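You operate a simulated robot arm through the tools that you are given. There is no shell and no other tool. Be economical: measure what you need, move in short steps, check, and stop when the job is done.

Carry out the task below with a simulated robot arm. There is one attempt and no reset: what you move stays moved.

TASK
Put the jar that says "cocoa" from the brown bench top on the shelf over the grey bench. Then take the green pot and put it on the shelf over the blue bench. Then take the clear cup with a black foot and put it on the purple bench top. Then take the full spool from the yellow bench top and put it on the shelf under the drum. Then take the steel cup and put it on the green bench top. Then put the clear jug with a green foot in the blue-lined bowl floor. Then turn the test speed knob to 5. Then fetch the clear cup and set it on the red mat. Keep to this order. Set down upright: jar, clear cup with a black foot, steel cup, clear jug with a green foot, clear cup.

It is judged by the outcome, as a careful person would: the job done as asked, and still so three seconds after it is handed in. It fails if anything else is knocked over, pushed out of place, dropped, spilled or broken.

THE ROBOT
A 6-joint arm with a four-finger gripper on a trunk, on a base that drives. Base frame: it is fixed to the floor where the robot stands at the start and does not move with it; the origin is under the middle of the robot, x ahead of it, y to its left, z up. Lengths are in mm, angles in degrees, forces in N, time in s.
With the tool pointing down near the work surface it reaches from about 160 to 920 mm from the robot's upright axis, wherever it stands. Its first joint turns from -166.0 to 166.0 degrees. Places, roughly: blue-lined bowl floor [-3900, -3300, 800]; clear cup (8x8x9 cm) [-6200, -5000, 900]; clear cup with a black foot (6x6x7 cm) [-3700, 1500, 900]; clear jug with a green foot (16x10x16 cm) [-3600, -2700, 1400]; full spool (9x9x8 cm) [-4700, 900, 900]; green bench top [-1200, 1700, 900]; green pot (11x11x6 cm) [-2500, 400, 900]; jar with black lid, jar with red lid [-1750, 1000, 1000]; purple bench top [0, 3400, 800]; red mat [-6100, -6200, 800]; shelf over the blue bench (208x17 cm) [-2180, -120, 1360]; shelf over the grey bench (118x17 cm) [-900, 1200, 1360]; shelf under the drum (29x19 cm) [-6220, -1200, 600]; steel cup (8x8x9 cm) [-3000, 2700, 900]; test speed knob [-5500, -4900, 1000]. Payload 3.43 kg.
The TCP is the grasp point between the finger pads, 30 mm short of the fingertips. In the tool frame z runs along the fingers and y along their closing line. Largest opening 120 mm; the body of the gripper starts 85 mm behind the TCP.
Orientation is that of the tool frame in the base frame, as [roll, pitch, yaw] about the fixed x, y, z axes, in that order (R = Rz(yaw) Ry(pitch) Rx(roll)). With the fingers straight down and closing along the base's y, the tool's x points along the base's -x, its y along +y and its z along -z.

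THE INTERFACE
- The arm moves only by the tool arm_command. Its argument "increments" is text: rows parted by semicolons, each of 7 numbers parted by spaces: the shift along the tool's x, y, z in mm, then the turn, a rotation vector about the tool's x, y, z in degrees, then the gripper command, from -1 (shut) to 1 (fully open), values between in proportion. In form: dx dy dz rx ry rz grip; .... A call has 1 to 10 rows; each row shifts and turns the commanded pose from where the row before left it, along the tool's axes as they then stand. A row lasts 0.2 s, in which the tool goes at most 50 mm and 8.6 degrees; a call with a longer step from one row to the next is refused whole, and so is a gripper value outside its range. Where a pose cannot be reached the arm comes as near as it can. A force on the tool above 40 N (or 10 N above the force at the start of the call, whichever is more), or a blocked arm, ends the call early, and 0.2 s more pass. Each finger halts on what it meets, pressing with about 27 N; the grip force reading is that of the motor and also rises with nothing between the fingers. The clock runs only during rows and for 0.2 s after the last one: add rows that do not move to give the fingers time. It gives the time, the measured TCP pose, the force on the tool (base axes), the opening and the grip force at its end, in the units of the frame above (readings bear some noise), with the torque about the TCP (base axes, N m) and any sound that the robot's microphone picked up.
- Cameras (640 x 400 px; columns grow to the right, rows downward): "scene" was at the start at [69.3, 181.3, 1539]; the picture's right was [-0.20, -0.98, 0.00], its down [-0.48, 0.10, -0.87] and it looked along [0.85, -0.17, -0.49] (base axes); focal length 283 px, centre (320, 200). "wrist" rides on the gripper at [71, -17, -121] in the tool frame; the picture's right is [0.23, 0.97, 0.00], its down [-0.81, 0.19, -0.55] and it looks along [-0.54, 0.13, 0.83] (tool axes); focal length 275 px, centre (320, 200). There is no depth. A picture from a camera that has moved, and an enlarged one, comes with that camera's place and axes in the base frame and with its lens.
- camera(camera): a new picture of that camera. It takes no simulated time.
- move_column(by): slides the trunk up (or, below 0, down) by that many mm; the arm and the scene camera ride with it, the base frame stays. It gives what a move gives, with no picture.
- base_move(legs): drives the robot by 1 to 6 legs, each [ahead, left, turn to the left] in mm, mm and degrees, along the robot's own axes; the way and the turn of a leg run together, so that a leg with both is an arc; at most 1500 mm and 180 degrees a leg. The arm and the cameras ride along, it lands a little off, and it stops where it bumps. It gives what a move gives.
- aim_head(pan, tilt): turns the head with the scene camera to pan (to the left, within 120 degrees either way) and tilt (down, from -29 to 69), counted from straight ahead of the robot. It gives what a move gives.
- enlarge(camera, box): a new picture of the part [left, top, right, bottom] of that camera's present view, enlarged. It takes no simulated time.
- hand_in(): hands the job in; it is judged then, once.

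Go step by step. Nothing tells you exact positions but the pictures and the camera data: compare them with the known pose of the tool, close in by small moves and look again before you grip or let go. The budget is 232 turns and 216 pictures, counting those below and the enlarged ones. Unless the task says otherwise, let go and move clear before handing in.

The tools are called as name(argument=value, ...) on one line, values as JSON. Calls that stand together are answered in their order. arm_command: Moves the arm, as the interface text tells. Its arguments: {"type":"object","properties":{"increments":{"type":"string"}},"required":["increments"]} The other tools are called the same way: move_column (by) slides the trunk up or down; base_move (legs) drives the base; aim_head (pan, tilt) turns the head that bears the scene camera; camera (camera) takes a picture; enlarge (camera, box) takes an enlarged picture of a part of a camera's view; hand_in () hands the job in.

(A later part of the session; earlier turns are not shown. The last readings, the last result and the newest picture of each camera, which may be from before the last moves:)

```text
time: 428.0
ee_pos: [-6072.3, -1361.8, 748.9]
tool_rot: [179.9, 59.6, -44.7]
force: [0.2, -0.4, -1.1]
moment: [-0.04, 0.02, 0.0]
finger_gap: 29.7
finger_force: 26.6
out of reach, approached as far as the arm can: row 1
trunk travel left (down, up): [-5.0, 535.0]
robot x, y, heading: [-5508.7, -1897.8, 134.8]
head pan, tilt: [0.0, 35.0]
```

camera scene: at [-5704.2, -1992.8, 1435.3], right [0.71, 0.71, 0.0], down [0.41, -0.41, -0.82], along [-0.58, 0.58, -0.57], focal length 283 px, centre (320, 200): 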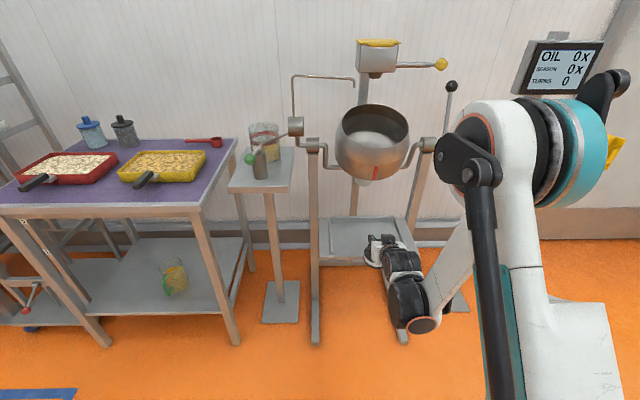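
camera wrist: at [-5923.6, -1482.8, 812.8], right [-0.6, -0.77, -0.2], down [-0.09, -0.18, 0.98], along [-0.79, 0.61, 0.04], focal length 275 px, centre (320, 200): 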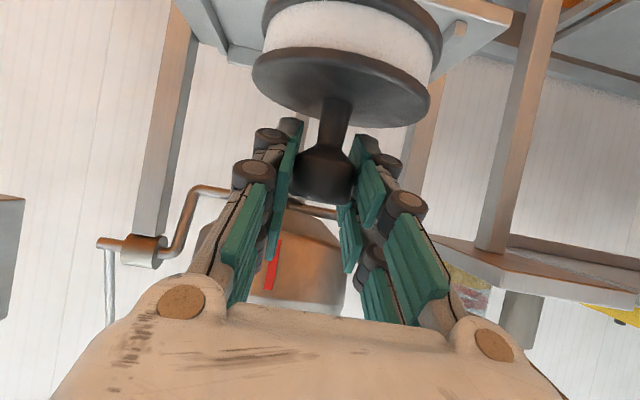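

TCP is now at z 749, spool about 65 mm above shelf level. I'll roll forward under the drum partway and look.

base_move(legs=[[150, 0, 0]])

camera(camera="wrist")

enlarge(camera="scene", box=[260, 120, 480, 340])

```text
time: 429.4
ee_pos: [-6178.8, -1254.6, 749.5]
tool_rot: [179.9, 59.4, -44.8]
force: [0.9, -1.2, -1.4]
moment: [0.01, 0.0, 0.02]
finger_gap: 29.9
finger_force: 27.6
trunk travel left (down, up): [-5.0, 535.0]
robot x, y, heading: [-5622.2, -1791.1, 135.0]
head pan, tilt: [0.0, 35.0]
```

```text
111 pictures are left
camera wrist: at [-6067.3, -1340.7, 749.4], right [-0.6, -0.77, -0.2], down [-0.09, -0.18, 0.98], along [-0.79, 0.61, 0.04], focal length 275 px, centre (320, 200)
```

wrist: 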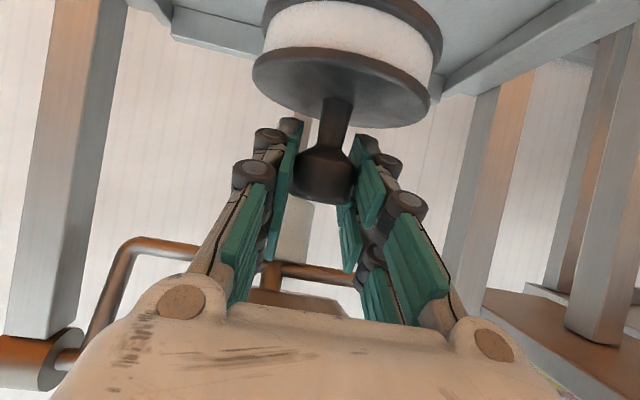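

```text
1.82 times, centred on (370, 230) of scene
camera zoom: at [-5810.5, -1886.1, 1435.4], right [0.71, 0.71, 0.0], down [0.41, -0.41, -0.82], along [-0.58, 0.58, -0.57], focal length 515 px, centre (229, 146)
```

zoom: 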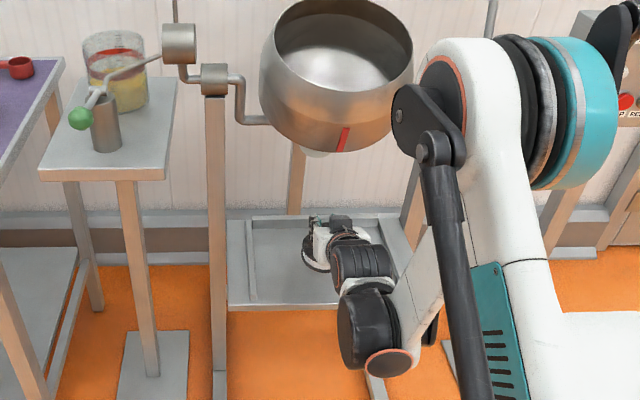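

Under the drum with clearance. I'll go 60 mm further and lower the spool.

base_move(legs=[[60, 0, 0]])

arm_command(increments="12.1 0 7 0 0 0 -1;12.1 0 7 0 0 0 -1;8.7 0 5 0 0 0 -1;4.3 0 2.5 0 0 0 -1;4.3 0 2.5 0 0 0 -1")

enlarge(camera="scene", box=[260, 120, 480, 340])

camera(camera="wrist")

```text
time: 430.4
ee_pos: [-6221.8, -1211.4, 749.3]
tool_rot: [179.8, 59.6, -44.7]
force: [-0.3, -0.5, -1.4]
moment: [0.0, -0.03, 0.03]
finger_gap: 29.9
finger_force: 27.5
trunk travel left (down, up): [-5.0, 535.0]
robot x, y, heading: [-5664.3, -1747.5, 134.9]
head pan, tilt: [0.0, 35.0]
```

```text
time: 431.6
ee_pos: [-6235.1, -1197.6, 714.7]
tool_rot: [179.9, 59.2, -44.7]
force: [0.4, 0.5, -1.7]
moment: [0.01, 0.0, -0.02]
finger_gap: 29.6
finger_force: 26.7
out of reach, approached as far as the arm can: row 1, 2, 3, 5
trunk travel left (down, up): [-5.0, 535.0]
robot x, y, heading: [-5661.0, -1748.7, 135.1]
head pan, tilt: [0.0, 35.0]
```

```text
1.82 times, centred on (370, 230) of scene
camera zoom: at [-5853.1, -1843.5, 1435.4], right [0.71, 0.71, 0.0], down [0.41, -0.41, -0.82], along [-0.58, 0.58, -0.57], focal length 515 px, centre (229, 146)
```

zoom: 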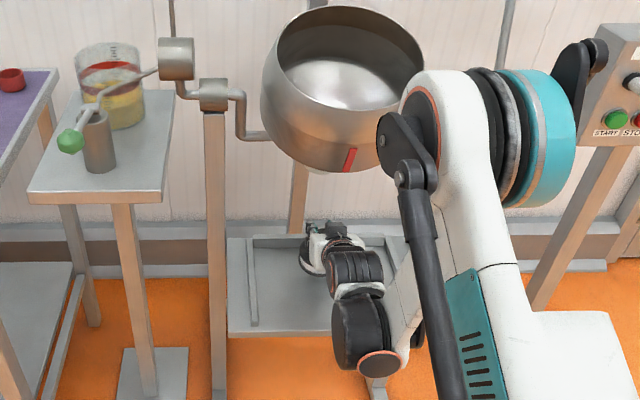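

```text
108 pictures are left
camera wrist: at [-6124.6, -1284.0, 713.7], right [-0.6, -0.78, -0.2], down [-0.09, -0.18, 0.98], along [-0.79, 0.61, 0.04], focal length 275 px, centre (320, 200)
```

wrist: 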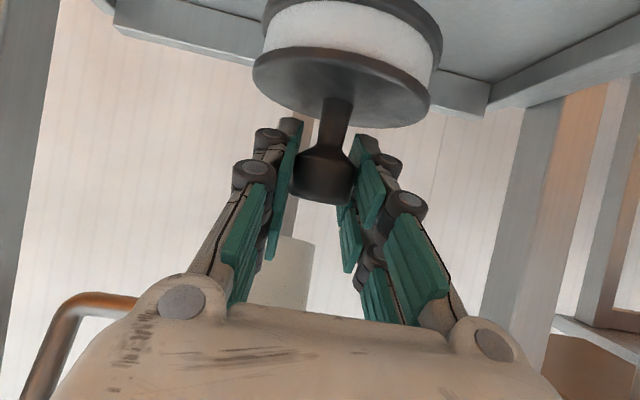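

base_move(legs=[[-42, 0, 0]])

arm_command(increments="4.4 0 10 0 0 0 -1;2.2 0 5 0 0 0 -1;2.2 0 5 0 0 0 -1;1.1 0 2.5 0 0 0 -1;1.1 0 2.5 0 0 0 -1;0 0 0 0 0 0 -1")

camera(camera="wrist")

```text
time: 432.5
ee_pos: [-6206.3, -1228.4, 712.5]
tool_rot: [179.9, 59.3, -44.7]
force: [0.5, 0.6, -1.5]
moment: [0.0, 0.02, 0.01]
finger_gap: 29.5
finger_force: 26.6
trunk travel left (down, up): [-5.0, 535.0]
robot x, y, heading: [-5636.4, -1776.2, 135.0]
head pan, tilt: [0.0, 35.0]
```

```text
time: 433.9
ee_pos: [-6217.3, -1217.6, 692.6]
tool_rot: [179.9, 59.3, -44.7]
force: [-0.5, 0.2, -2.3]
moment: [0.01, -0.01, -0.02]
finger_gap: 29.8
finger_force: 27.2
trunk travel left (down, up): [-5.0, 535.0]
robot x, y, heading: [-5630.8, -1778.7, 135.1]
head pan, tilt: [0.0, 35.0]
```

```text
107 pictures are left
camera wrist: at [-6105.9, -1303.1, 691.8], right [-0.6, -0.78, -0.2], down [-0.09, -0.18, 0.98], along [-0.79, 0.61, 0.04], focal length 275 px, centre (320, 200)
```

wrist: 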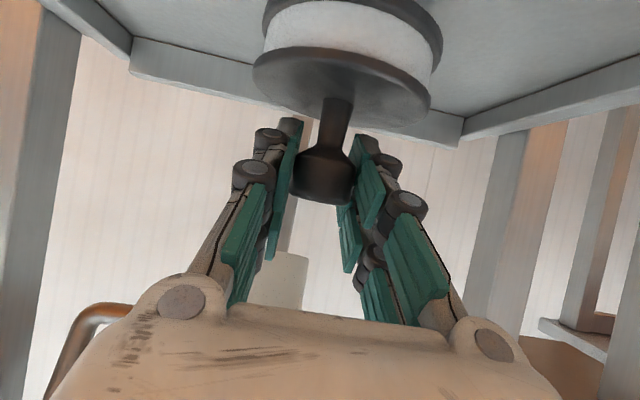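

arm_command(increments="1.3 0 3 0 0 0 -1;1.3 0 3 0 0 0 -1;1.3 0 3 0 0 0 -1;1.3 0 3 0 0 0 -1;1.3 0 3 0 0 0 -1;0 0 0 0 0 0 -1")

enlarge(camera="scene", box=[280, 180, 440, 300])

```text
time: 435.3
ee_pos: [-6223.1, -1209.9, 676.3]
tool_rot: [-180.0, 59.3, -44.6]
force: [0.1, -0.1, -2.4]
moment: [-0.01, 0.0, 0.01]
finger_gap: 29.6
finger_force: 26.9
trunk travel left (down, up): [-5.0, 535.0]
robot x, y, heading: [-5632.3, -1777.5, 134.9]
head pan, tilt: [0.0, 35.0]
```

```text
3.33 times, centred on (360, 240) of scene
camera zoom: at [-5823.2, -1873.5, 1435.4], right [0.71, 0.71, 0.0], down [0.41, -0.41, -0.82], along [-0.58, 0.58, -0.57], focal length 944 px, centre (187, 67)
```

zoom: 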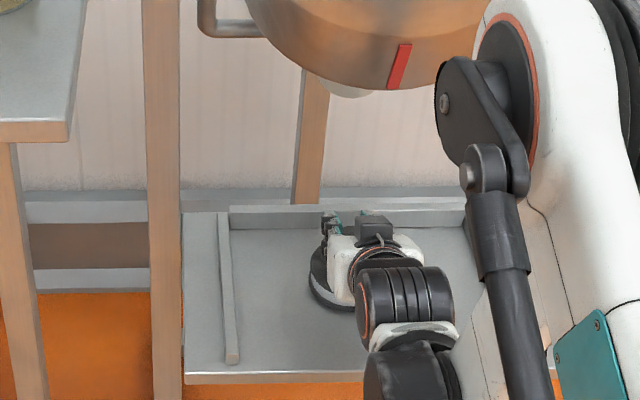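

arm_command(increments="1.7 0 2 0 0 0 -1;1.7 0 2 0 0 0 -1;1.7 0 2 0 0 0 -1;1.7 0 2 0 0 0 -1;1.7 0 2 0 0 0 -1;1.7 0 2 0 0 0 -1;0 0 0 0 0 0 -1")

enlarge(camera="scene", box=[280, 180, 440, 300])

```text
time: 436.9
ee_pos: [-6227.5, -1206.1, 664.1]
tool_rot: [179.9, 59.5, -44.7]
force: [-3.6, -0.6, 16.0]
moment: [0.03, 0.09, 0.05]
finger_gap: 30.2
finger_force: 26.7
trunk travel left (down, up): [-5.0, 535.0]
robot x, y, heading: [-5631.1, -1780.0, 134.6]
head pan, tilt: [0.0, 35.0]
```

```text
3.33 times, centred on (360, 240) of scene
camera zoom: at [-5822.1, -1874.8, 1435.4], right [0.71, 0.71, 0.0], down [0.4, -0.41, -0.82], along [-0.58, 0.58, -0.57], focal length 944 px, centre (187, 67)
```

zoom: 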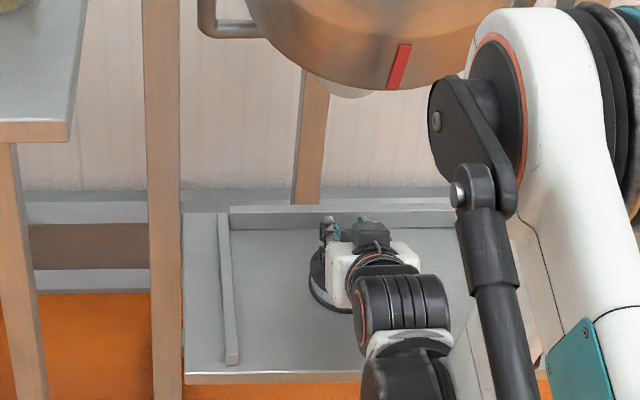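

Contact: the spool stands on the shelf. I'll open and back straight out with the base.

arm_command(increments="-0.9 0 -0.5 0 0 0 -1;0 0 0 0 0 0 0.4;0 0 0 0 0 0 0.4;0 0 0 0 0 0 0.4")

base_move(legs=[[-150, 0, 0]])

camera(camera="wrist")

base_move(legs=[[-250, 0, 0]])

camera(camera="scene")

```text
time: 437.9
ee_pos: [-6227.3, -1206.0, 664.6]
tool_rot: [179.9, 59.3, -44.7]
force: [-0.3, -0.3, -1.0]
moment: [-0.06, -0.04, 0.0]
finger_gap: 84.1
finger_force: 0.0
trunk travel left (down, up): [-5.0, 535.0]
robot x, y, heading: [-5633.4, -1780.5, 134.9]
head pan, tilt: [0.0, 35.0]
```

```text
time: 439.2
ee_pos: [-6122.2, -1313.5, 664.6]
tool_rot: [179.9, 59.3, -44.6]
force: [-1.0, -0.7, -0.2]
moment: [0.01, 0.04, 0.03]
finger_gap: 84.3
finger_force: 0.1
trunk travel left (down, up): [-5.0, 535.0]
robot x, y, heading: [-5528.1, -1885.7, 134.7]
head pan, tilt: [0.0, 35.0]
```

```text
104 pictures are left
camera wrist: at [-6010.5, -1399.5, 664.2], right [-0.6, -0.78, -0.2], down [-0.09, -0.18, 0.98], along [-0.8, 0.6, 0.04], focal length 275 px, centre (320, 200)
```

wrist: 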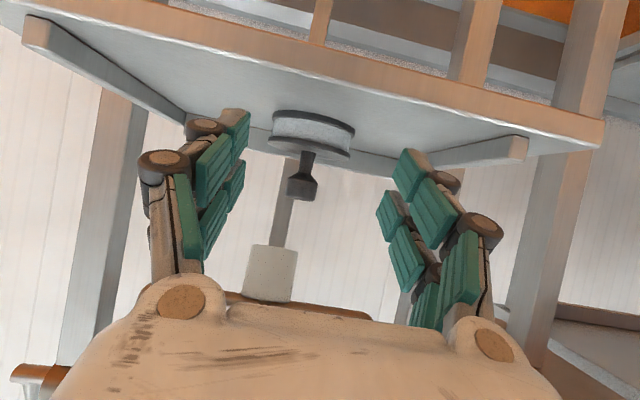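

```text
time: 441.1
ee_pos: [-5943.9, -1489.6, 663.2]
tool_rot: [180.0, 59.3, -44.8]
force: [-0.8, -0.1, 0.1]
moment: [0.05, 0.01, 0.01]
finger_gap: 83.8
finger_force: 0.1
trunk travel left (down, up): [-5.0, 535.0]
robot x, y, heading: [-5350.5, -2061.8, 134.9]
head pan, tilt: [0.0, 35.0]
```

```text
103 pictures are left
camera scene: at [-5540.1, -2156.9, 1435.3], right [0.71, 0.71, 0.0], down [0.41, -0.41, -0.82], along [-0.58, 0.58, -0.57], focal length 283 px, centre (320, 200)
```

scene: 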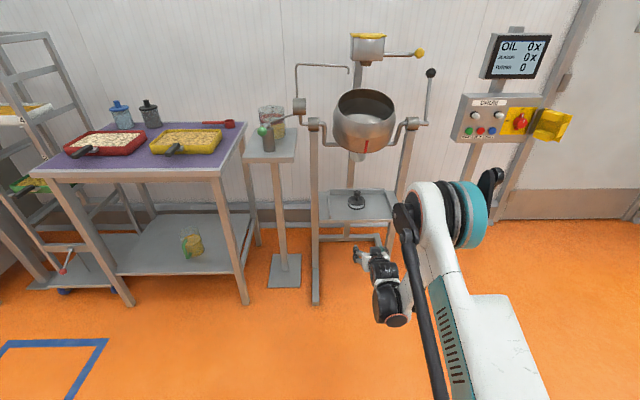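

The spool stands on the shelf under the drum. Next the steel cup: I'll tuck the arm, and drive back round into the aisle.

move_column(by=400)

arm_command(increments="0 0 0 0 8.5 0 1;0 0 0 0 8.5 0 1;0 0 0 0 8.5 0 1;0 0 0 0 8.5 0 1;0 0 0 0 8.5 0 1;0 0 0 0 8.5 0 1;0 0 0 0 8.3 0 1;0 0 -40 0 0 0 1;0 0 -40 0 0 0 1;0 0 -40 0 0 0 1")

arm_command(increments="45 0 0 0 0 0 1;45 0 0 0 0 0 1;45 0 0 0 0 0 1;45 0 0 0 0 0 1;45 0 0 0 0 0 1;45 0 0 0 0 0 1;45 0 0 0 0 0 1")

base_move(legs=[[0, -970, 0], [0, -970, 0], [-830, 0, 0], [-820, 0, 0], [0, -1200, 0], [0, -1200, 0]])

```text
time: 444.9
ee_pos: [-5944.2, -1489.0, 1063.3]
tool_rot: [179.9, 59.2, -44.8]
force: [-0.1, -0.3, 0.1]
moment: [0.02, 0.0, 0.02]
finger_gap: 83.9
finger_force: 0.0
trunk travel left (down, up): [-405.0, 135.0]
robot x, y, heading: [-5352.5, -2062.5, 134.9]
head pan, tilt: [0.0, 35.0]
```

```text
time: 447.1
ee_pos: [-5941.9, -1489.2, 1186.1]
tool_rot: [180.0, -0.1, -44.7]
force: [1.1, 0.1, 0.3]
moment: [0.0, 0.01, -0.02]
finger_gap: 119.9
finger_force: 0.1
trunk travel left (down, up): [-405.0, 135.0]
robot x, y, heading: [-5350.6, -2062.0, 135.1]
head pan, tilt: [0.0, 35.0]
```

```text
time: 448.7
ee_pos: [-5718.6, -1712.4, 1187.7]
tool_rot: [-179.9, 0.1, -44.7]
force: [-0.3, -0.5, 0.6]
moment: [0.03, 0.02, -0.01]
finger_gap: 119.9
finger_force: 0.0
trunk travel left (down, up): [-405.0, 135.0]
robot x, y, heading: [-5349.5, -2063.9, 134.8]
head pan, tilt: [0.0, 35.0]
```

```text
time: 477.8
ee_pos: [-1487.9, 198.9, 1185.3]
tool_rot: [179.9, 0.1, -44.0]
force: [0.1, 1.0, 0.4]
moment: [0.0, 0.0, 0.02]
finger_gap: 119.9
finger_force: 0.2
trunk travel left (down, up): [-405.0, 135.0]
robot x, y, heading: [-1116.4, -146.6, 135.8]
head pan, tilt: [0.0, 35.0]
```

base_move(legs=[[-200, 0, -0.8], [0, -1190, 0], [0, -1190, 0], [1220, 0, 0], [1220, 0, 0]])

base_move(legs=[[0, 1400, 0]])

camera(camera="scene")

```text
time: 502.3
ee_pos: [-1409.2, 3453.5, 1185.3]
tool_rot: [180.0, 0.0, -43.5]
force: [-0.4, -1.0, 0.2]
moment: [-0.05, -0.03, -0.02]
finger_gap: 119.7
finger_force: 0.1
trunk travel left (down, up): [-405.0, 135.0]
robot x, y, heading: [-1029.3, 3111.6, 136.3]
head pan, tilt: [0.0, 35.0]
```

```text
time: 509.2
ee_pos: [-2372.1, 2447.1, 1185.2]
tool_rot: [180.0, 0.0, -43.2]
force: [0.0, -0.3, -0.2]
moment: [0.02, 0.0, -0.01]
finger_gap: 120.1
finger_force: 0.0
trunk travel left (down, up): [-405.0, 135.0]
robot x, y, heading: [-1994.3, 2104.3, 136.4]
head pan, tilt: [0.0, 35.0]
```

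```text
102 pictures are left
camera scene: at [-2181.1, 2006.2, 1835.3], right [0.69, 0.72, 0.0], down [0.42, -0.4, -0.82], along [-0.59, 0.56, -0.57], focal length 283 px, centre (320, 200)
```

scene: 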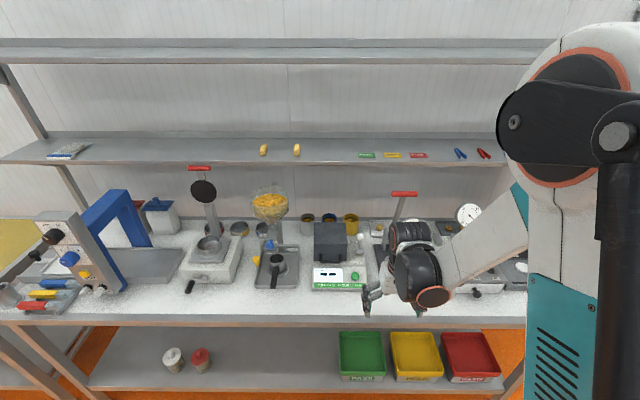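

enlarge(camera="scene", box=[170, 170, 390, 300])

```text
2.91 times, centred on (280, 235) of scene
camera zoom: at [-2181.1, 2006.2, 1835.3], right [0.69, 0.72, 0.0], down [0.42, -0.4, -0.82], along [-0.59, 0.56, -0.57], focal length 824 px, centre (436, 98)
```

zoom: 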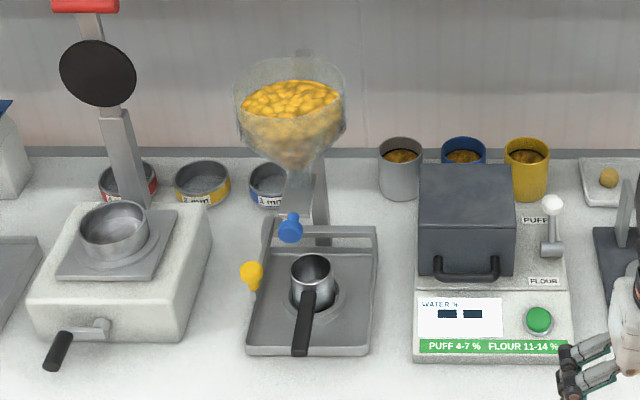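

The steel cup is the grey one at about (-2991, 2690), holding something brown, standing between the hopper, the oven and the blue cup, with a shelf overhead. I'll raise, move closer, and approach from the right-front with a 30° tilt.

move_column(by=130)

base_move(legs=[[300, 0, -1.4]])

arm_command(increments="0 0 0 0 0 -7.5 0.67;0 0 0 0 0 -7.5 0.67;0 0 0 0 0 -7.5 0.67;0 0 0 0 -7.5 0 0.67;0 0 0 0 -7.5 0 0.67;0 0 0 0 -7.5 0 0.67;0 0 0 0 -7.5 0 0.67")

camera(camera="wrist")

camera(camera="scene")

```text
time: 510.8
ee_pos: [-2372.2, 2447.6, 1315.0]
tool_rot: [179.9, 0.0, -43.1]
force: [-0.3, 0.1, -0.7]
moment: [-0.02, 0.02, -0.02]
finger_gap: 120.1
finger_force: 0.1
trunk travel left (down, up): [-535.0, 5.0]
robot x, y, heading: [-1995.3, 2101.6, 136.2]
head pan, tilt: [0.0, 35.0]
```

```text
time: 512.8
ee_pos: [-2578.3, 2667.9, 1315.8]
tool_rot: [180.0, 0.0, -44.6]
force: [-0.5, 0.4, -0.9]
moment: [-0.02, -0.03, 0.0]
finger_gap: 119.8
finger_force: 0.1
trunk travel left (down, up): [-535.0, 5.0]
robot x, y, heading: [-2206.7, 2319.1, 134.9]
head pan, tilt: [0.0, 35.0]
```

```text
time: 514.4
ee_pos: [-2583.9, 2672.3, 1333.3]
tool_rot: [179.9, 29.9, -22.1]
force: [0.3, -0.8, 0.2]
moment: [0.02, -0.01, -0.01]
finger_gap: 100.1
finger_force: 0.1
out of reach, approached as far as the arm can: row 7
trunk travel left (down, up): [-535.0, 5.0]
robot x, y, heading: [-2207.7, 2314.6, 134.8]
head pan, tilt: [0.0, 35.0]
```

```text
100 pictures are left
camera wrist: at [-2463.8, 2642.6, 1402.1], right [-0.18, -0.98, -0.11], down [-0.47, -0.02, 0.88], along [-0.87, 0.21, -0.45], focal length 275 px, centre (320, 200)
```

wrist: 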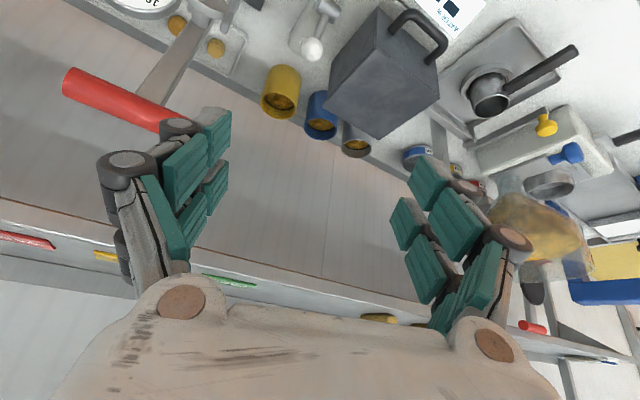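

```text
99 pictures are left
camera scene: at [-2396.7, 2219.7, 1965.5], right [0.71, 0.71, 0.0], down [0.41, -0.41, -0.82], along [-0.58, 0.58, -0.57], focal length 283 px, centre (320, 200)
```

scene: 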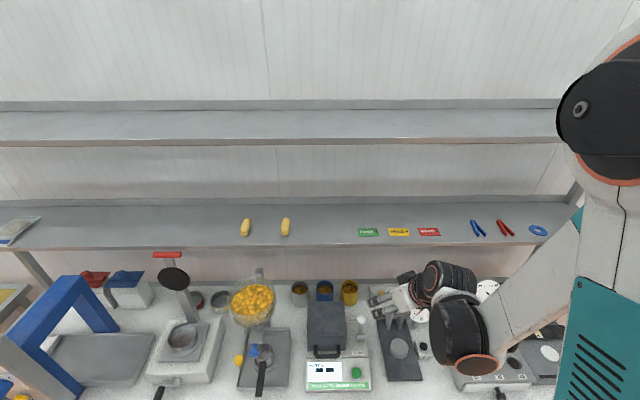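

The rim centre triangulates to (-2999, 2697, 985), 140 mm under the shelf's front edge (z≈1346). I'll use 37° tilt, drop the trunk, and line up 250 mm back along the approach axis.

arm_command(increments="0 0 0 0 -7 0 0.67")

move_column(by=-173)

arm_command(increments="-32.5 22.2 24.5 0 0 0 0.67;-32.5 22.2 24.5 0 0 0 0.67;-32.5 22.2 24.5 0 0 0 0.67;-32.5 22.2 24.5 0 0 0 0.67")

camera(camera="wrist")

camera(camera="scene")

```text
time: 514.8
ee_pos: [-2588.7, 2680.6, 1356.1]
tool_rot: [179.9, 37.1, -22.0]
force: [0.6, -0.4, 0.5]
moment: [0.02, 0.01, -0.01]
finger_gap: 100.2
finger_force: 0.2
out of reach, approached as far as the arm can: row 1
trunk travel left (down, up): [-535.0, 5.0]
robot x, y, heading: [-2210.2, 2313.7, 135.2]
head pan, tilt: [0.0, 35.0]
```

```text
time: 516.8
ee_pos: [-2590.4, 2680.6, 1180.8]
tool_rot: [179.9, 37.0, -22.0]
force: [-0.3, 0.3, 0.1]
moment: [0.0, 0.02, 0.0]
finger_gap: 100.3
finger_force: 0.0
trunk travel left (down, up): [-362.0, 178.0]
robot x, y, heading: [-2212.0, 2315.3, 134.9]
head pan, tilt: [0.0, 35.0]
```

```text
time: 517.8
ee_pos: [-2774.7, 2660.8, 1181.4]
tool_rot: [179.9, 36.9, -22.1]
force: [0.4, -0.1, -0.3]
moment: [-0.01, -0.01, -0.03]
finger_gap: 100.0
finger_force: 0.1
trunk travel left (down, up): [-362.0, 178.0]
robot x, y, heading: [-2207.4, 2316.5, 134.7]
head pan, tilt: [0.0, 35.0]
```

```text
98 pictures are left
camera wrist: at [-2650.1, 2627.9, 1235.1], right [-0.2, -0.97, -0.14], down [-0.36, -0.06, 0.93], along [-0.91, 0.23, -0.34], focal length 275 px, centre (320, 200)
```

wrist: 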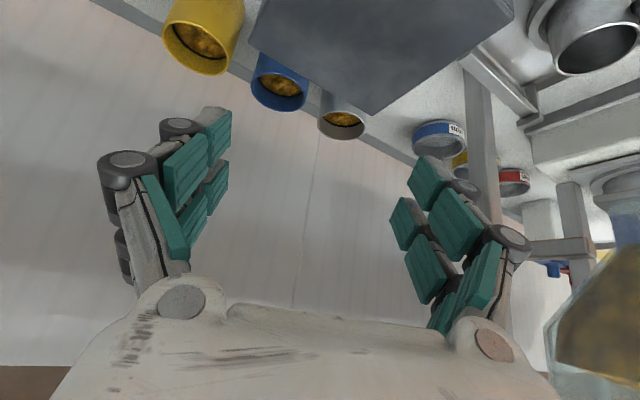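

```text
97 pictures are left
camera scene: at [-2399.2, 2220.2, 1792.2], right [0.71, 0.71, 0.0], down [0.41, -0.41, -0.82], along [-0.58, 0.58, -0.57], focal length 283 px, centre (320, 200)
```

scene: 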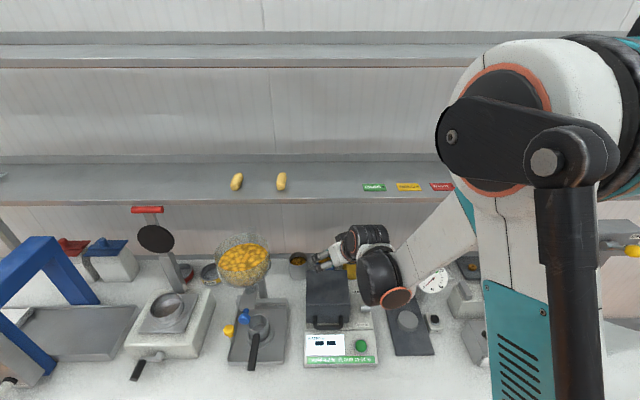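

arm_command(increments="-22 25.4 29.8 0 0 0 0.67;-22 25.4 29.8 0 0 0 0.67;0 0 40 0 0 0 0.67;0 0 40 0 0 0 0.67;0 0 20 0 0 0 0.67")

camera(camera="wrist")

enlarge(camera="scene", box=[210, 200, 430, 360])

```text
time: 519.0
ee_pos: [-2915.3, 2661.0, 1081.0]
tool_rot: [179.9, 37.0, -22.0]
force: [0.5, 0.7, 0.1]
moment: [0.03, -0.01, -0.01]
finger_gap: 100.4
finger_force: 0.1
trunk travel left (down, up): [-362.0, 178.0]
robot x, y, heading: [-2208.0, 2312.9, 135.0]
head pan, tilt: [0.0, 35.0]
```

```text
96 pictures are left
camera wrist: at [-2790.0, 2629.7, 1134.7], right [-0.19, -0.97, -0.14], down [-0.36, -0.06, 0.93], along [-0.91, 0.23, -0.34], focal length 275 px, centre (320, 200)
```

wrist: 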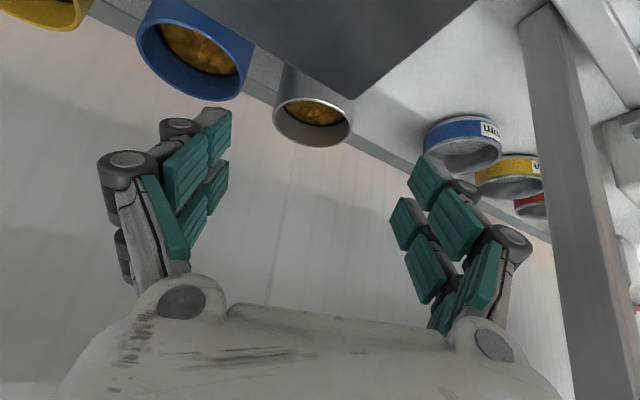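

```text
2.50 times, centred on (320, 280) of scene
camera zoom: at [-2398.2, 2220.4, 1792.3], right [0.71, 0.71, 0.0], down [0.41, -0.41, -0.82], along [-0.58, 0.58, -0.57], focal length 708 px, centre (320, 0)
```

zoom: 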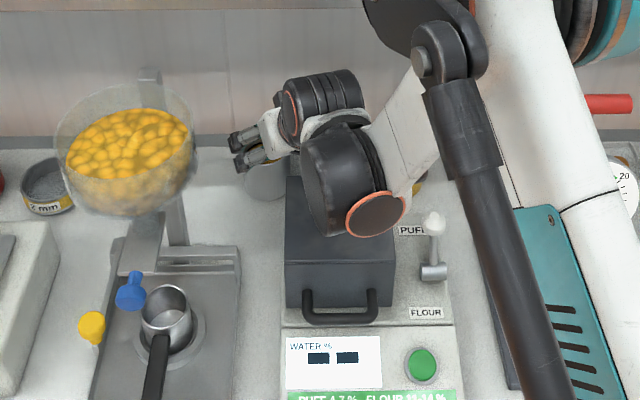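

Aligned on the cup; the neighbouring blue cup is close, so I'll narrow the opening to 90 mm and grip just the top of the cup. Advance partway and check.

arm_command(increments="-11 -3.4 20 0 0 0 0.5;0 0 30 0 0 0 0.5;0 0 30 0 0 0 0.5;0 0 0 0 0 0 0.5")

camera(camera="wrist")

```text
time: 520.0
ee_pos: [-2967.1, 2686.9, 1022.9]
tool_rot: [-180.0, 36.9, -22.1]
force: [-0.5, 0.1, 0.3]
moment: [0.02, -0.01, 0.0]
finger_gap: 89.9
finger_force: 0.2
trunk travel left (down, up): [-362.0, 178.0]
robot x, y, heading: [-2207.6, 2314.1, 135.1]
head pan, tilt: [0.0, 35.0]
```

```text
94 pictures are left
camera wrist: at [-2840.7, 2654.3, 1076.5], right [-0.19, -0.97, -0.14], down [-0.36, -0.06, 0.93], along [-0.91, 0.23, -0.34], focal length 275 px, centre (320, 200)
```

wrist: 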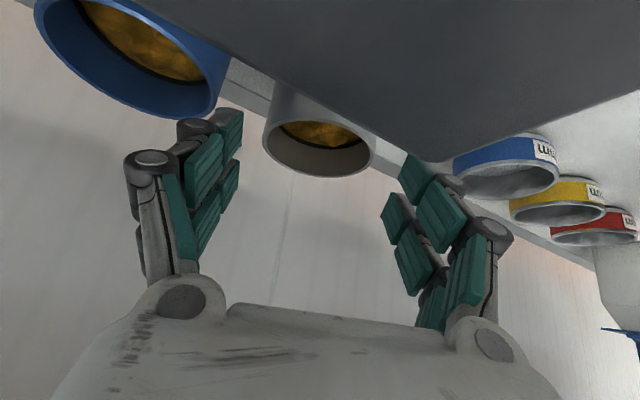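

The gap to the blue cup is tight for the finger; turning the tool 15° more puts that finger into the space behind. I'll rotate and look again.

arm_command(increments="0 -4.5 0 -4.5 0 -6 0.5;0 -4.4 0 -4.5 0 -6 0.5;2.8 0 10 0 0 0 0.5")

camera(camera="wrist")

enlarge(camera="scene", box=[210, 200, 430, 360])

```text
time: 520.8
ee_pos: [-2969.5, 2694.5, 1013.7]
tool_rot: [180.0, 37.0, -7.0]
force: [0.4, -0.1, 0.3]
moment: [0.01, -0.02, 0.04]
finger_gap: 90.2
finger_force: 0.0
trunk travel left (down, up): [-362.0, 178.0]
robot x, y, heading: [-2206.9, 2316.7, 135.3]
head pan, tilt: [0.0, 35.0]
```

```text
93 pictures are left
camera wrist: at [-2838.1, 2696.5, 1067.1], right [0.06, -0.99, -0.14], down [-0.34, -0.15, 0.93], along [-0.94, -0.01, -0.34], focal length 275 px, centre (320, 200)
```

wrist: 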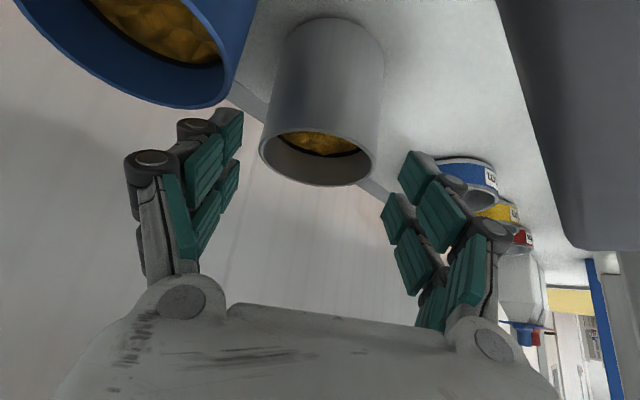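

```text
2.50 times, centred on (320, 280) of scene
camera zoom: at [-2398.3, 2220.2, 1792.3], right [0.71, 0.71, 0.0], down [0.41, -0.41, -0.82], along [-0.58, 0.58, -0.57], focal length 708 px, centre (320, 0)
```

zoom: 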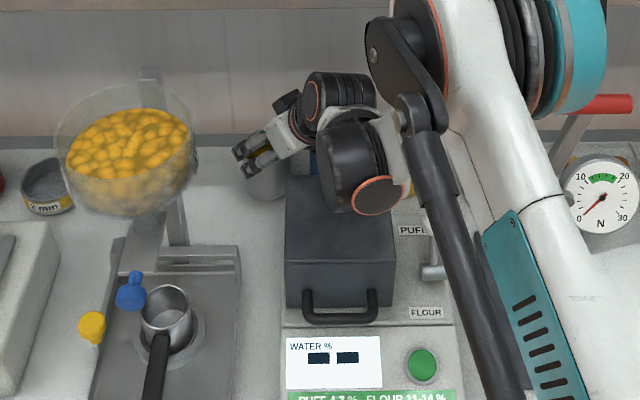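

Geometry shows about 30 mm clearance to the blue cup now. I advance the last 51 mm.

arm_command(increments="-1.6 -1.6 17 0 0 0 0.5;0 0 17 0 0 0 0.5;0 0 17 0 0 0 0.5;0 0 0 0 0 0 0.5")

camera(camera="wrist")

enlarge(camera="scene", box=[250, 210, 390, 310])

```text
time: 521.1
ee_pos: [-2969.8, 2697.1, 1012.8]
tool_rot: [-179.9, 36.9, -7.0]
force: [8.9, -4.5, 33.8]
moment: [-0.04, -4.13, -0.5]
finger_gap: 90.0
finger_force: 0.1
trunk travel left (down, up): [-362.0, 178.0]
robot x, y, heading: [-2205.8, 2316.9, 135.0]
head pan, tilt: [0.0, 35.0]
stopped in row 1: the force on the tool passed its limit at 53 N (the readings are from after the stop); the commanded pose is now the measured one
```

```text
91 pictures are left
camera wrist: at [-2840.0, 2698.3, 1066.2], right [0.06, -0.99, -0.14], down [-0.34, -0.15, 0.93], along [-0.94, -0.01, -0.34], focal length 275 px, centre (320, 200)
```

wrist: 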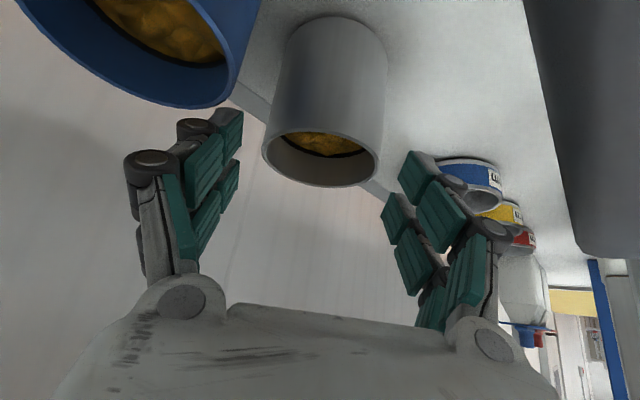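

```text
4.00 times, centred on (320, 260) of scene
camera zoom: at [-2394.2, 2218.5, 1793.2], right [0.71, 0.71, 0.0], down [0.4, -0.4, -0.82], along [-0.58, 0.58, -0.57], focal length 1132 px, centre (320, -40)
```

zoom: 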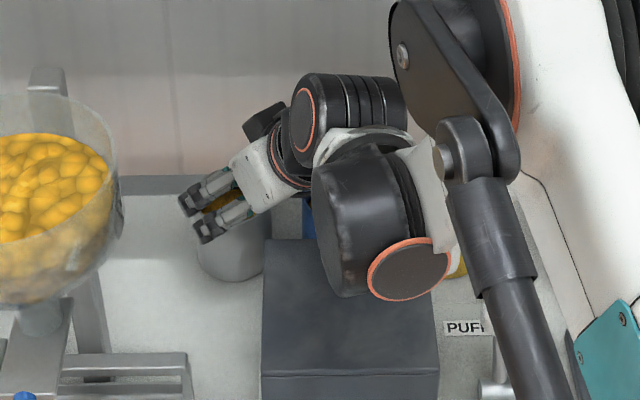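

The wrist camera's underside touched the oven top (53 N). I'll back off along the approach axis and check the oven, then roll the tool 180° so the camera rides on the upper side.

arm_command(increments="0 0 -20 0 0 0 0.5;0 0 -40 0 0 0 0.5;0 0 -40 0 0 0 0.5;0 0 -40 0 0 0 0.5;0 0 -40 0 0 0 0.5")

camera(camera="wrist")

enlarge(camera="scene", box=[210, 200, 430, 360])

```text
time: 522.3
ee_pos: [-2863.7, 2683.7, 1155.2]
tool_rot: [-180.0, 36.9, -7.0]
force: [-0.1, 0.1, 0.7]
moment: [0.04, -0.01, 0.01]
finger_gap: 90.2
finger_force: 0.2
trunk travel left (down, up): [-362.0, 178.0]
robot x, y, heading: [-2207.5, 2314.8, 135.2]
head pan, tilt: [0.0, 35.0]
```

```text
89 pictures are left
camera wrist: at [-2733.8, 2685.1, 1208.5], right [0.06, -0.99, -0.14], down [-0.34, -0.15, 0.93], along [-0.94, -0.01, -0.34], focal length 275 px, centre (320, 200)
```

wrist: 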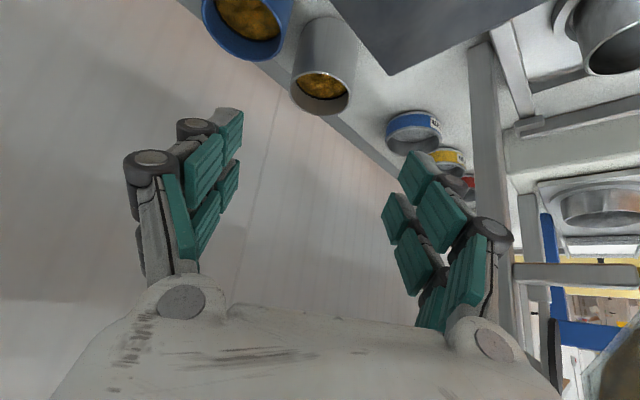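

```text
2.50 times, centred on (320, 280) of scene
camera zoom: at [-2395.9, 2219.6, 1792.6], right [0.71, 0.71, 0.0], down [0.4, -0.4, -0.82], along [-0.58, 0.58, -0.57], focal length 708 px, centre (320, 0)
```

zoom: 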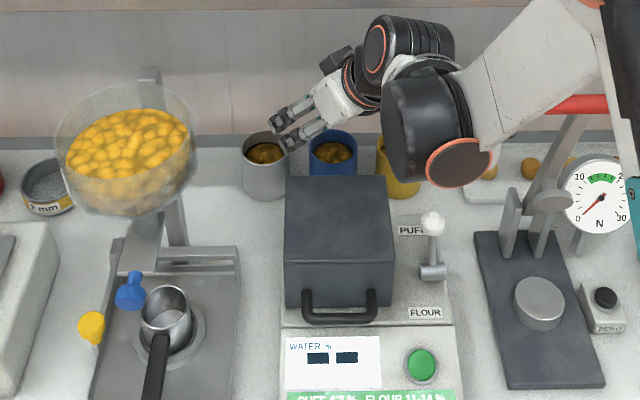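

The oven hasn't moved. Most likely a wrist joint drum dipped onto it because of the tilt; so I'll bring the tool over the cup at z≈1040 still tilted, then straighten it to vertical, which lifts the drum and still stays under the shelf.

arm_command(increments="-12 0.2 30 0 0 0 0.5;-12 0.2 30 0 0 0 0.5;-9 0.2 35 0 0 0 0.5;-8 0.2 40 0 0 0 0.5;0 0 40 0 0 0 0.5")

camera(camera="wrist")

enlarge(camera="scene", box=[210, 180, 430, 340])

```text
time: 523.5
ee_pos: [-3004.7, 2701.4, 1036.7]
tool_rot: [180.0, 36.8, -7.2]
force: [-0.4, -0.3, 0.6]
moment: [0.0, 0.02, -0.01]
finger_gap: 89.7
finger_force: 0.1
trunk travel left (down, up): [-362.0, 178.0]
robot x, y, heading: [-2208.7, 2314.1, 134.9]
head pan, tilt: [0.0, 35.0]
```

```text
87 pictures are left
camera wrist: at [-2874.1, 2702.6, 1089.6], right [0.06, -0.99, -0.14], down [-0.34, -0.15, 0.93], along [-0.94, -0.01, -0.34], focal length 275 px, centre (320, 200)
```

wrist: 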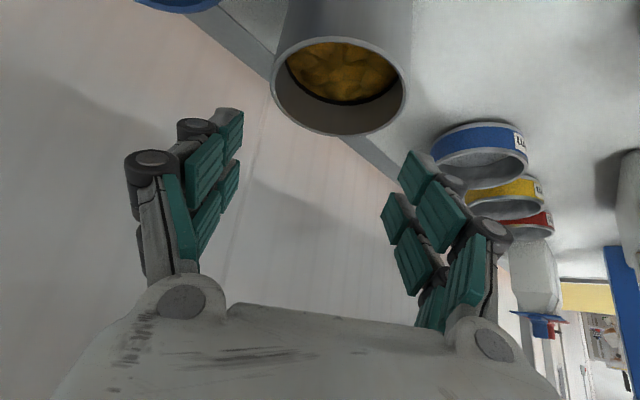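

```text
2.50 times, centred on (320, 260) of scene
camera zoom: at [-2399.2, 2220.9, 1792.2], right [0.71, 0.71, 0.0], down [0.41, -0.41, -0.82], along [-0.58, 0.58, -0.57], focal length 708 px, centre (320, 50)
```

zoom: 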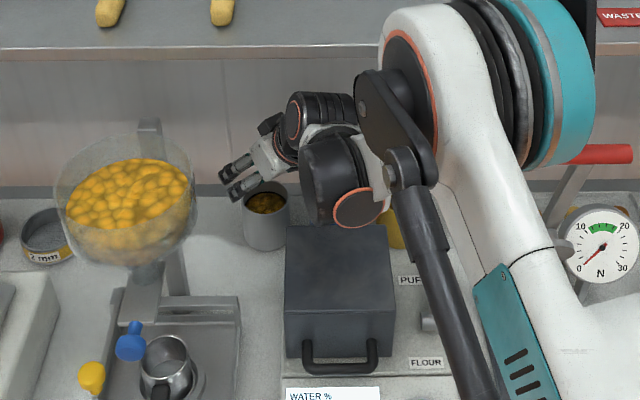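

Now straighten the tool to vertical above the cup.

arm_command(increments="0 0 0 0 7.4 0 0.5;0 0 0 0 7.4 0 0.5;0 0 0 0 7.4 0 0.5;0 0 0 0 7.4 0 0.5;0 0 0 0 7.3 0 0.5;0 0 0 0 0 0 0.5")

camera(camera="wrist")

enlarge(camera="scene", box=[210, 180, 430, 340])

```text
time: 525.1
ee_pos: [-2970.6, 2697.7, 1045.7]
tool_rot: [-179.6, 0.6, -7.6]
force: [0.8, -0.2, -0.3]
moment: [-0.02, -0.03, -0.02]
finger_gap: 90.0
finger_force: 0.0
trunk travel left (down, up): [-362.0, 178.0]
robot x, y, heading: [-2196.8, 2314.6, 134.5]
head pan, tilt: [0.0, 35.0]
stopped in row 6: the arm was blocked; the commanded pose is now the measured one
```

```text
85 pictures are left
camera wrist: at [-2896.4, 2703.9, 1164.9], right [0.1, -1.0, -0.01], down [-0.82, -0.09, 0.56], along [-0.56, -0.05, -0.83], focal length 275 px, centre (320, 200)
```

wrist: 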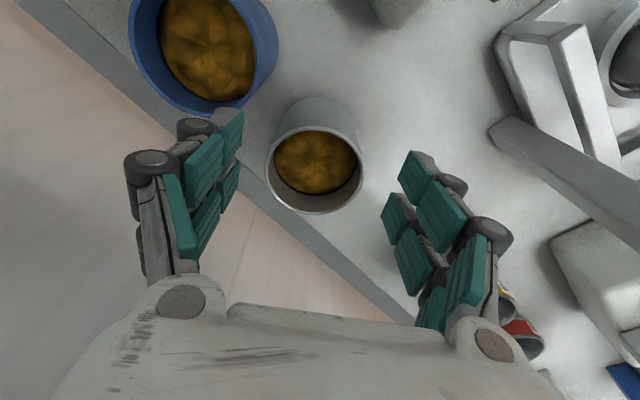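

```text
2.50 times, centred on (320, 260) of scene
camera zoom: at [-2349.8, 2189.6, 1798.3], right [0.71, 0.7, 0.0], down [0.38, -0.4, -0.83], along [-0.58, 0.6, -0.55], focal length 708 px, centre (320, 50)
```

zoom: 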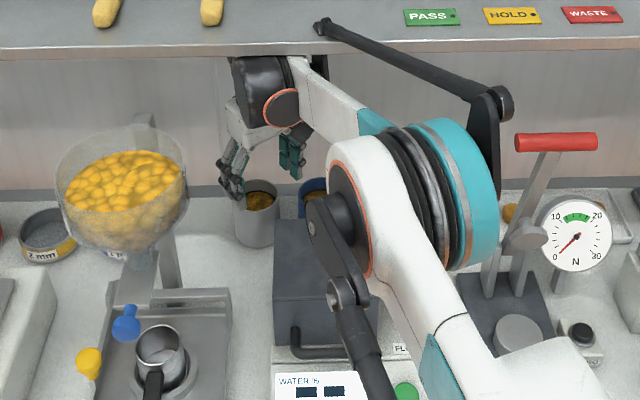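

The arm's upper link touched the shelf edge while straightening (gripper 34 mm short of the cup axis). Lowering first gives it room: I'll go down 22 mm in place, still above the rims.

arm_command(increments="0 0 6 0 0 0 0.5;0 0 8 0 0 0 0.5;0 0 8 0 0 0 0.5;0 0 0 0 0 0 0.5")

camera(camera="wrist")

camera(camera="scene")

```text
time: 526.3
ee_pos: [-2970.9, 2695.2, 1044.9]
tool_rot: [179.7, -0.4, -7.3]
force: [-0.4, 0.6, -0.3]
moment: [0.0, 0.0, 0.0]
finger_gap: 90.0
finger_force: 0.1
trunk travel left (down, up): [-362.0, 178.0]
robot x, y, heading: [-2194.9, 2308.7, 134.7]
head pan, tilt: [0.0, 35.0]
stopped in row 4: the arm was blocked; the commanded pose is now the measured one
```

```text
83 pictures are left
camera wrist: at [-2898.0, 2704.3, 1166.2], right [0.1, -0.99, 0.01], down [-0.83, -0.08, 0.55], along [-0.55, -0.06, -0.84], focal length 275 px, centre (320, 200)
```

wrist: 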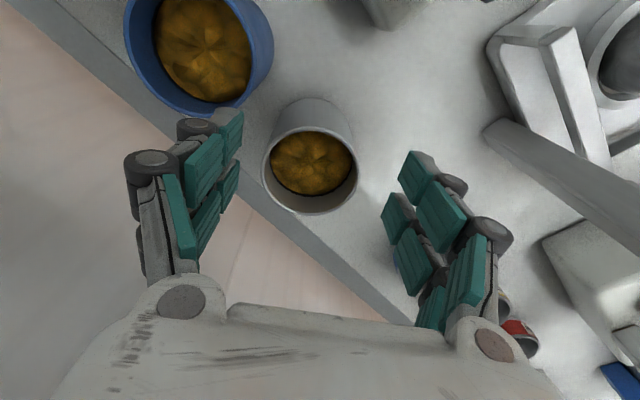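

```text
82 pictures are left
camera scene: at [-2346.2, 2182.5, 1790.7], right [0.71, 0.7, 0.0], down [0.38, -0.39, -0.84], along [-0.59, 0.59, -0.55], focal length 283 px, centre (320, 200)
```

scene: 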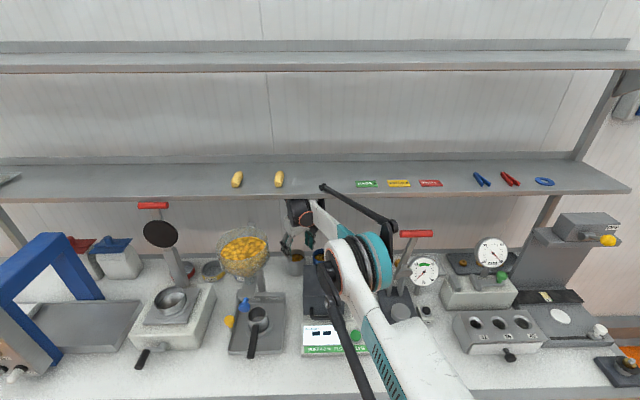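

The upper link's tip is resting over the shelf edge, so I'll reverse out: slightly up and back, re-tilt, and withdraw along the axis. Then I'll retry with the trunk lower and the robot farther back so the forearm stays below and in front of the shelf.

arm_command(increments="0 0 -6 0 0 0 0.5;15 12 0 0 0 0 0.5;0 0 0 0 -7.4 0 0.5;0 0 0 0 -7.4 0 0.5;0 0 0 0 -7.4 0 0.5;0 0 0 0 -7.4 0 0.5;0 0 0 0 -7.4 0 0.5")

enlarge(camera="scene", box=[210, 150, 470, 340])

```text
time: 527.9
ee_pos: [-2985.5, 2704.7, 1012.8]
tool_rot: [179.1, 35.9, -8.0]
force: [0.0, 0.4, -0.7]
moment: [0.01, -0.02, 0.0]
finger_gap: 90.0
finger_force: 0.0
out of reach, approached as far as the arm can: row 1
trunk travel left (down, up): [-362.0, 178.0]
robot x, y, heading: [-2198.7, 2313.8, 134.4]
head pan, tilt: [0.0, 35.0]
```

```text
2.11 times, centred on (340, 245) of scene
camera zoom: at [-2393.6, 2220.5, 1792.2], right [0.71, 0.7, 0.0], down [0.4, -0.41, -0.82], along [-0.57, 0.58, -0.57], focal length 596 px, centre (278, 105)
```

zoom: 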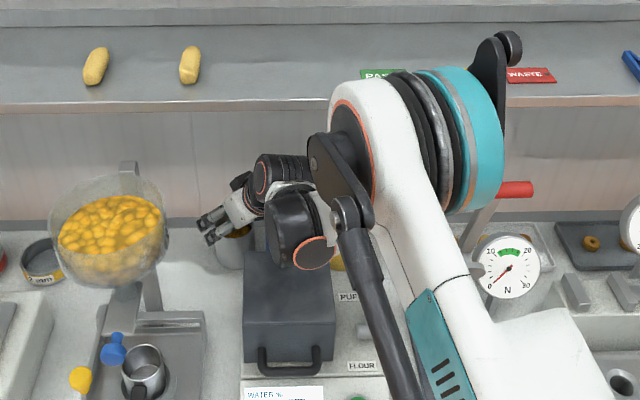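

Free again. A 20° tilt should clear both the oven (drum higher) and the shelf edge (link farther back). I'll rotate to 20° here and check.

arm_command(increments="0 0 -6 0 0 0 0.5;0 0 0 0.9 8 0 0.5;0 0 0 0 8 0 0.5;0 0 0 0 0 0 0.5")

camera(camera="wrist")

enlarge(camera="scene", box=[210, 150, 470, 340])

```text
time: 528.9
ee_pos: [-2980.1, 2702.8, 1017.0]
tool_rot: [179.9, 19.9, -8.1]
force: [-0.7, 0.1, 0.6]
moment: [-0.03, -0.02, 0.03]
finger_gap: 90.1
finger_force: 0.0
trunk travel left (down, up): [-362.0, 178.0]
robot x, y, heading: [-2197.3, 2313.5, 134.7]
head pan, tilt: [0.0, 35.0]
```

```text
80 pictures are left
camera wrist: at [-2871.6, 2705.5, 1107.2], right [0.08, -0.99, -0.08], down [-0.6, -0.11, 0.8], along [-0.8, -0.01, -0.6], focal length 275 px, centre (320, 200)
```

wrist: 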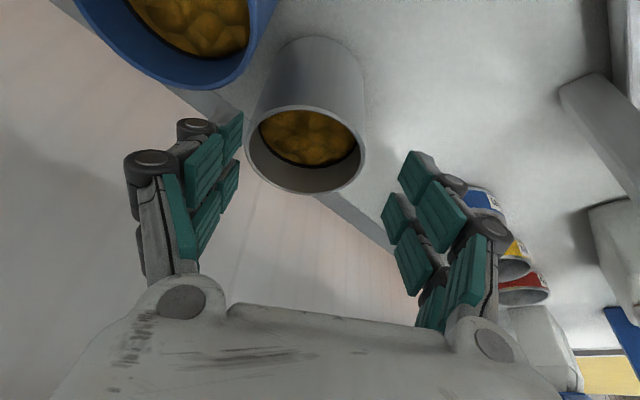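

```text
2.11 times, centred on (340, 245) of scene
camera zoom: at [-2391.9, 2220.3, 1792.4], right [0.71, 0.7, 0.0], down [0.4, -0.41, -0.82], along [-0.58, 0.58, -0.57], focal length 596 px, centre (278, 105)
```

zoom: 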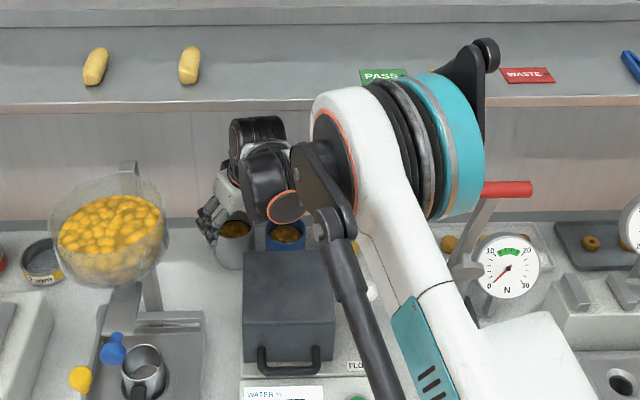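

The drum now clears the oven. The rim centre is 9.5 mm to the right and 49 mm along the axis; I'll move there.

arm_command(increments="-1.7 -9.5 5 0 0 0 0.5;0 0 15 0 0 0 0.5;0 0 0 0 0 0 0.5")

camera(camera="wrist")

```text
time: 529.7
ee_pos: [-2988.4, 2714.4, 1000.2]
tool_rot: [-179.9, 19.8, -8.0]
force: [0.9, 1.0, 0.5]
moment: [0.02, 0.01, -0.02]
finger_gap: 89.9
finger_force: 0.1
trunk travel left (down, up): [-362.0, 178.0]
robot x, y, heading: [-2201.3, 2311.9, 134.4]
head pan, tilt: [0.0, 35.0]
```

```text
78 pictures are left
camera wrist: at [-2878.8, 2716.0, 1088.9], right [0.08, -0.99, -0.08], down [-0.6, -0.11, 0.8], along [-0.8, -0.02, -0.6], focal length 275 px, centre (320, 200)
```

wrist: 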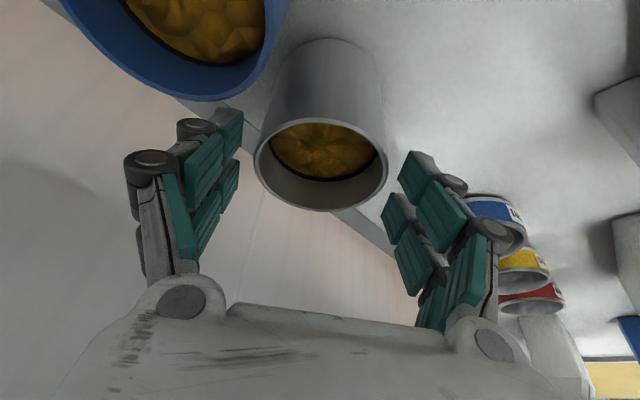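

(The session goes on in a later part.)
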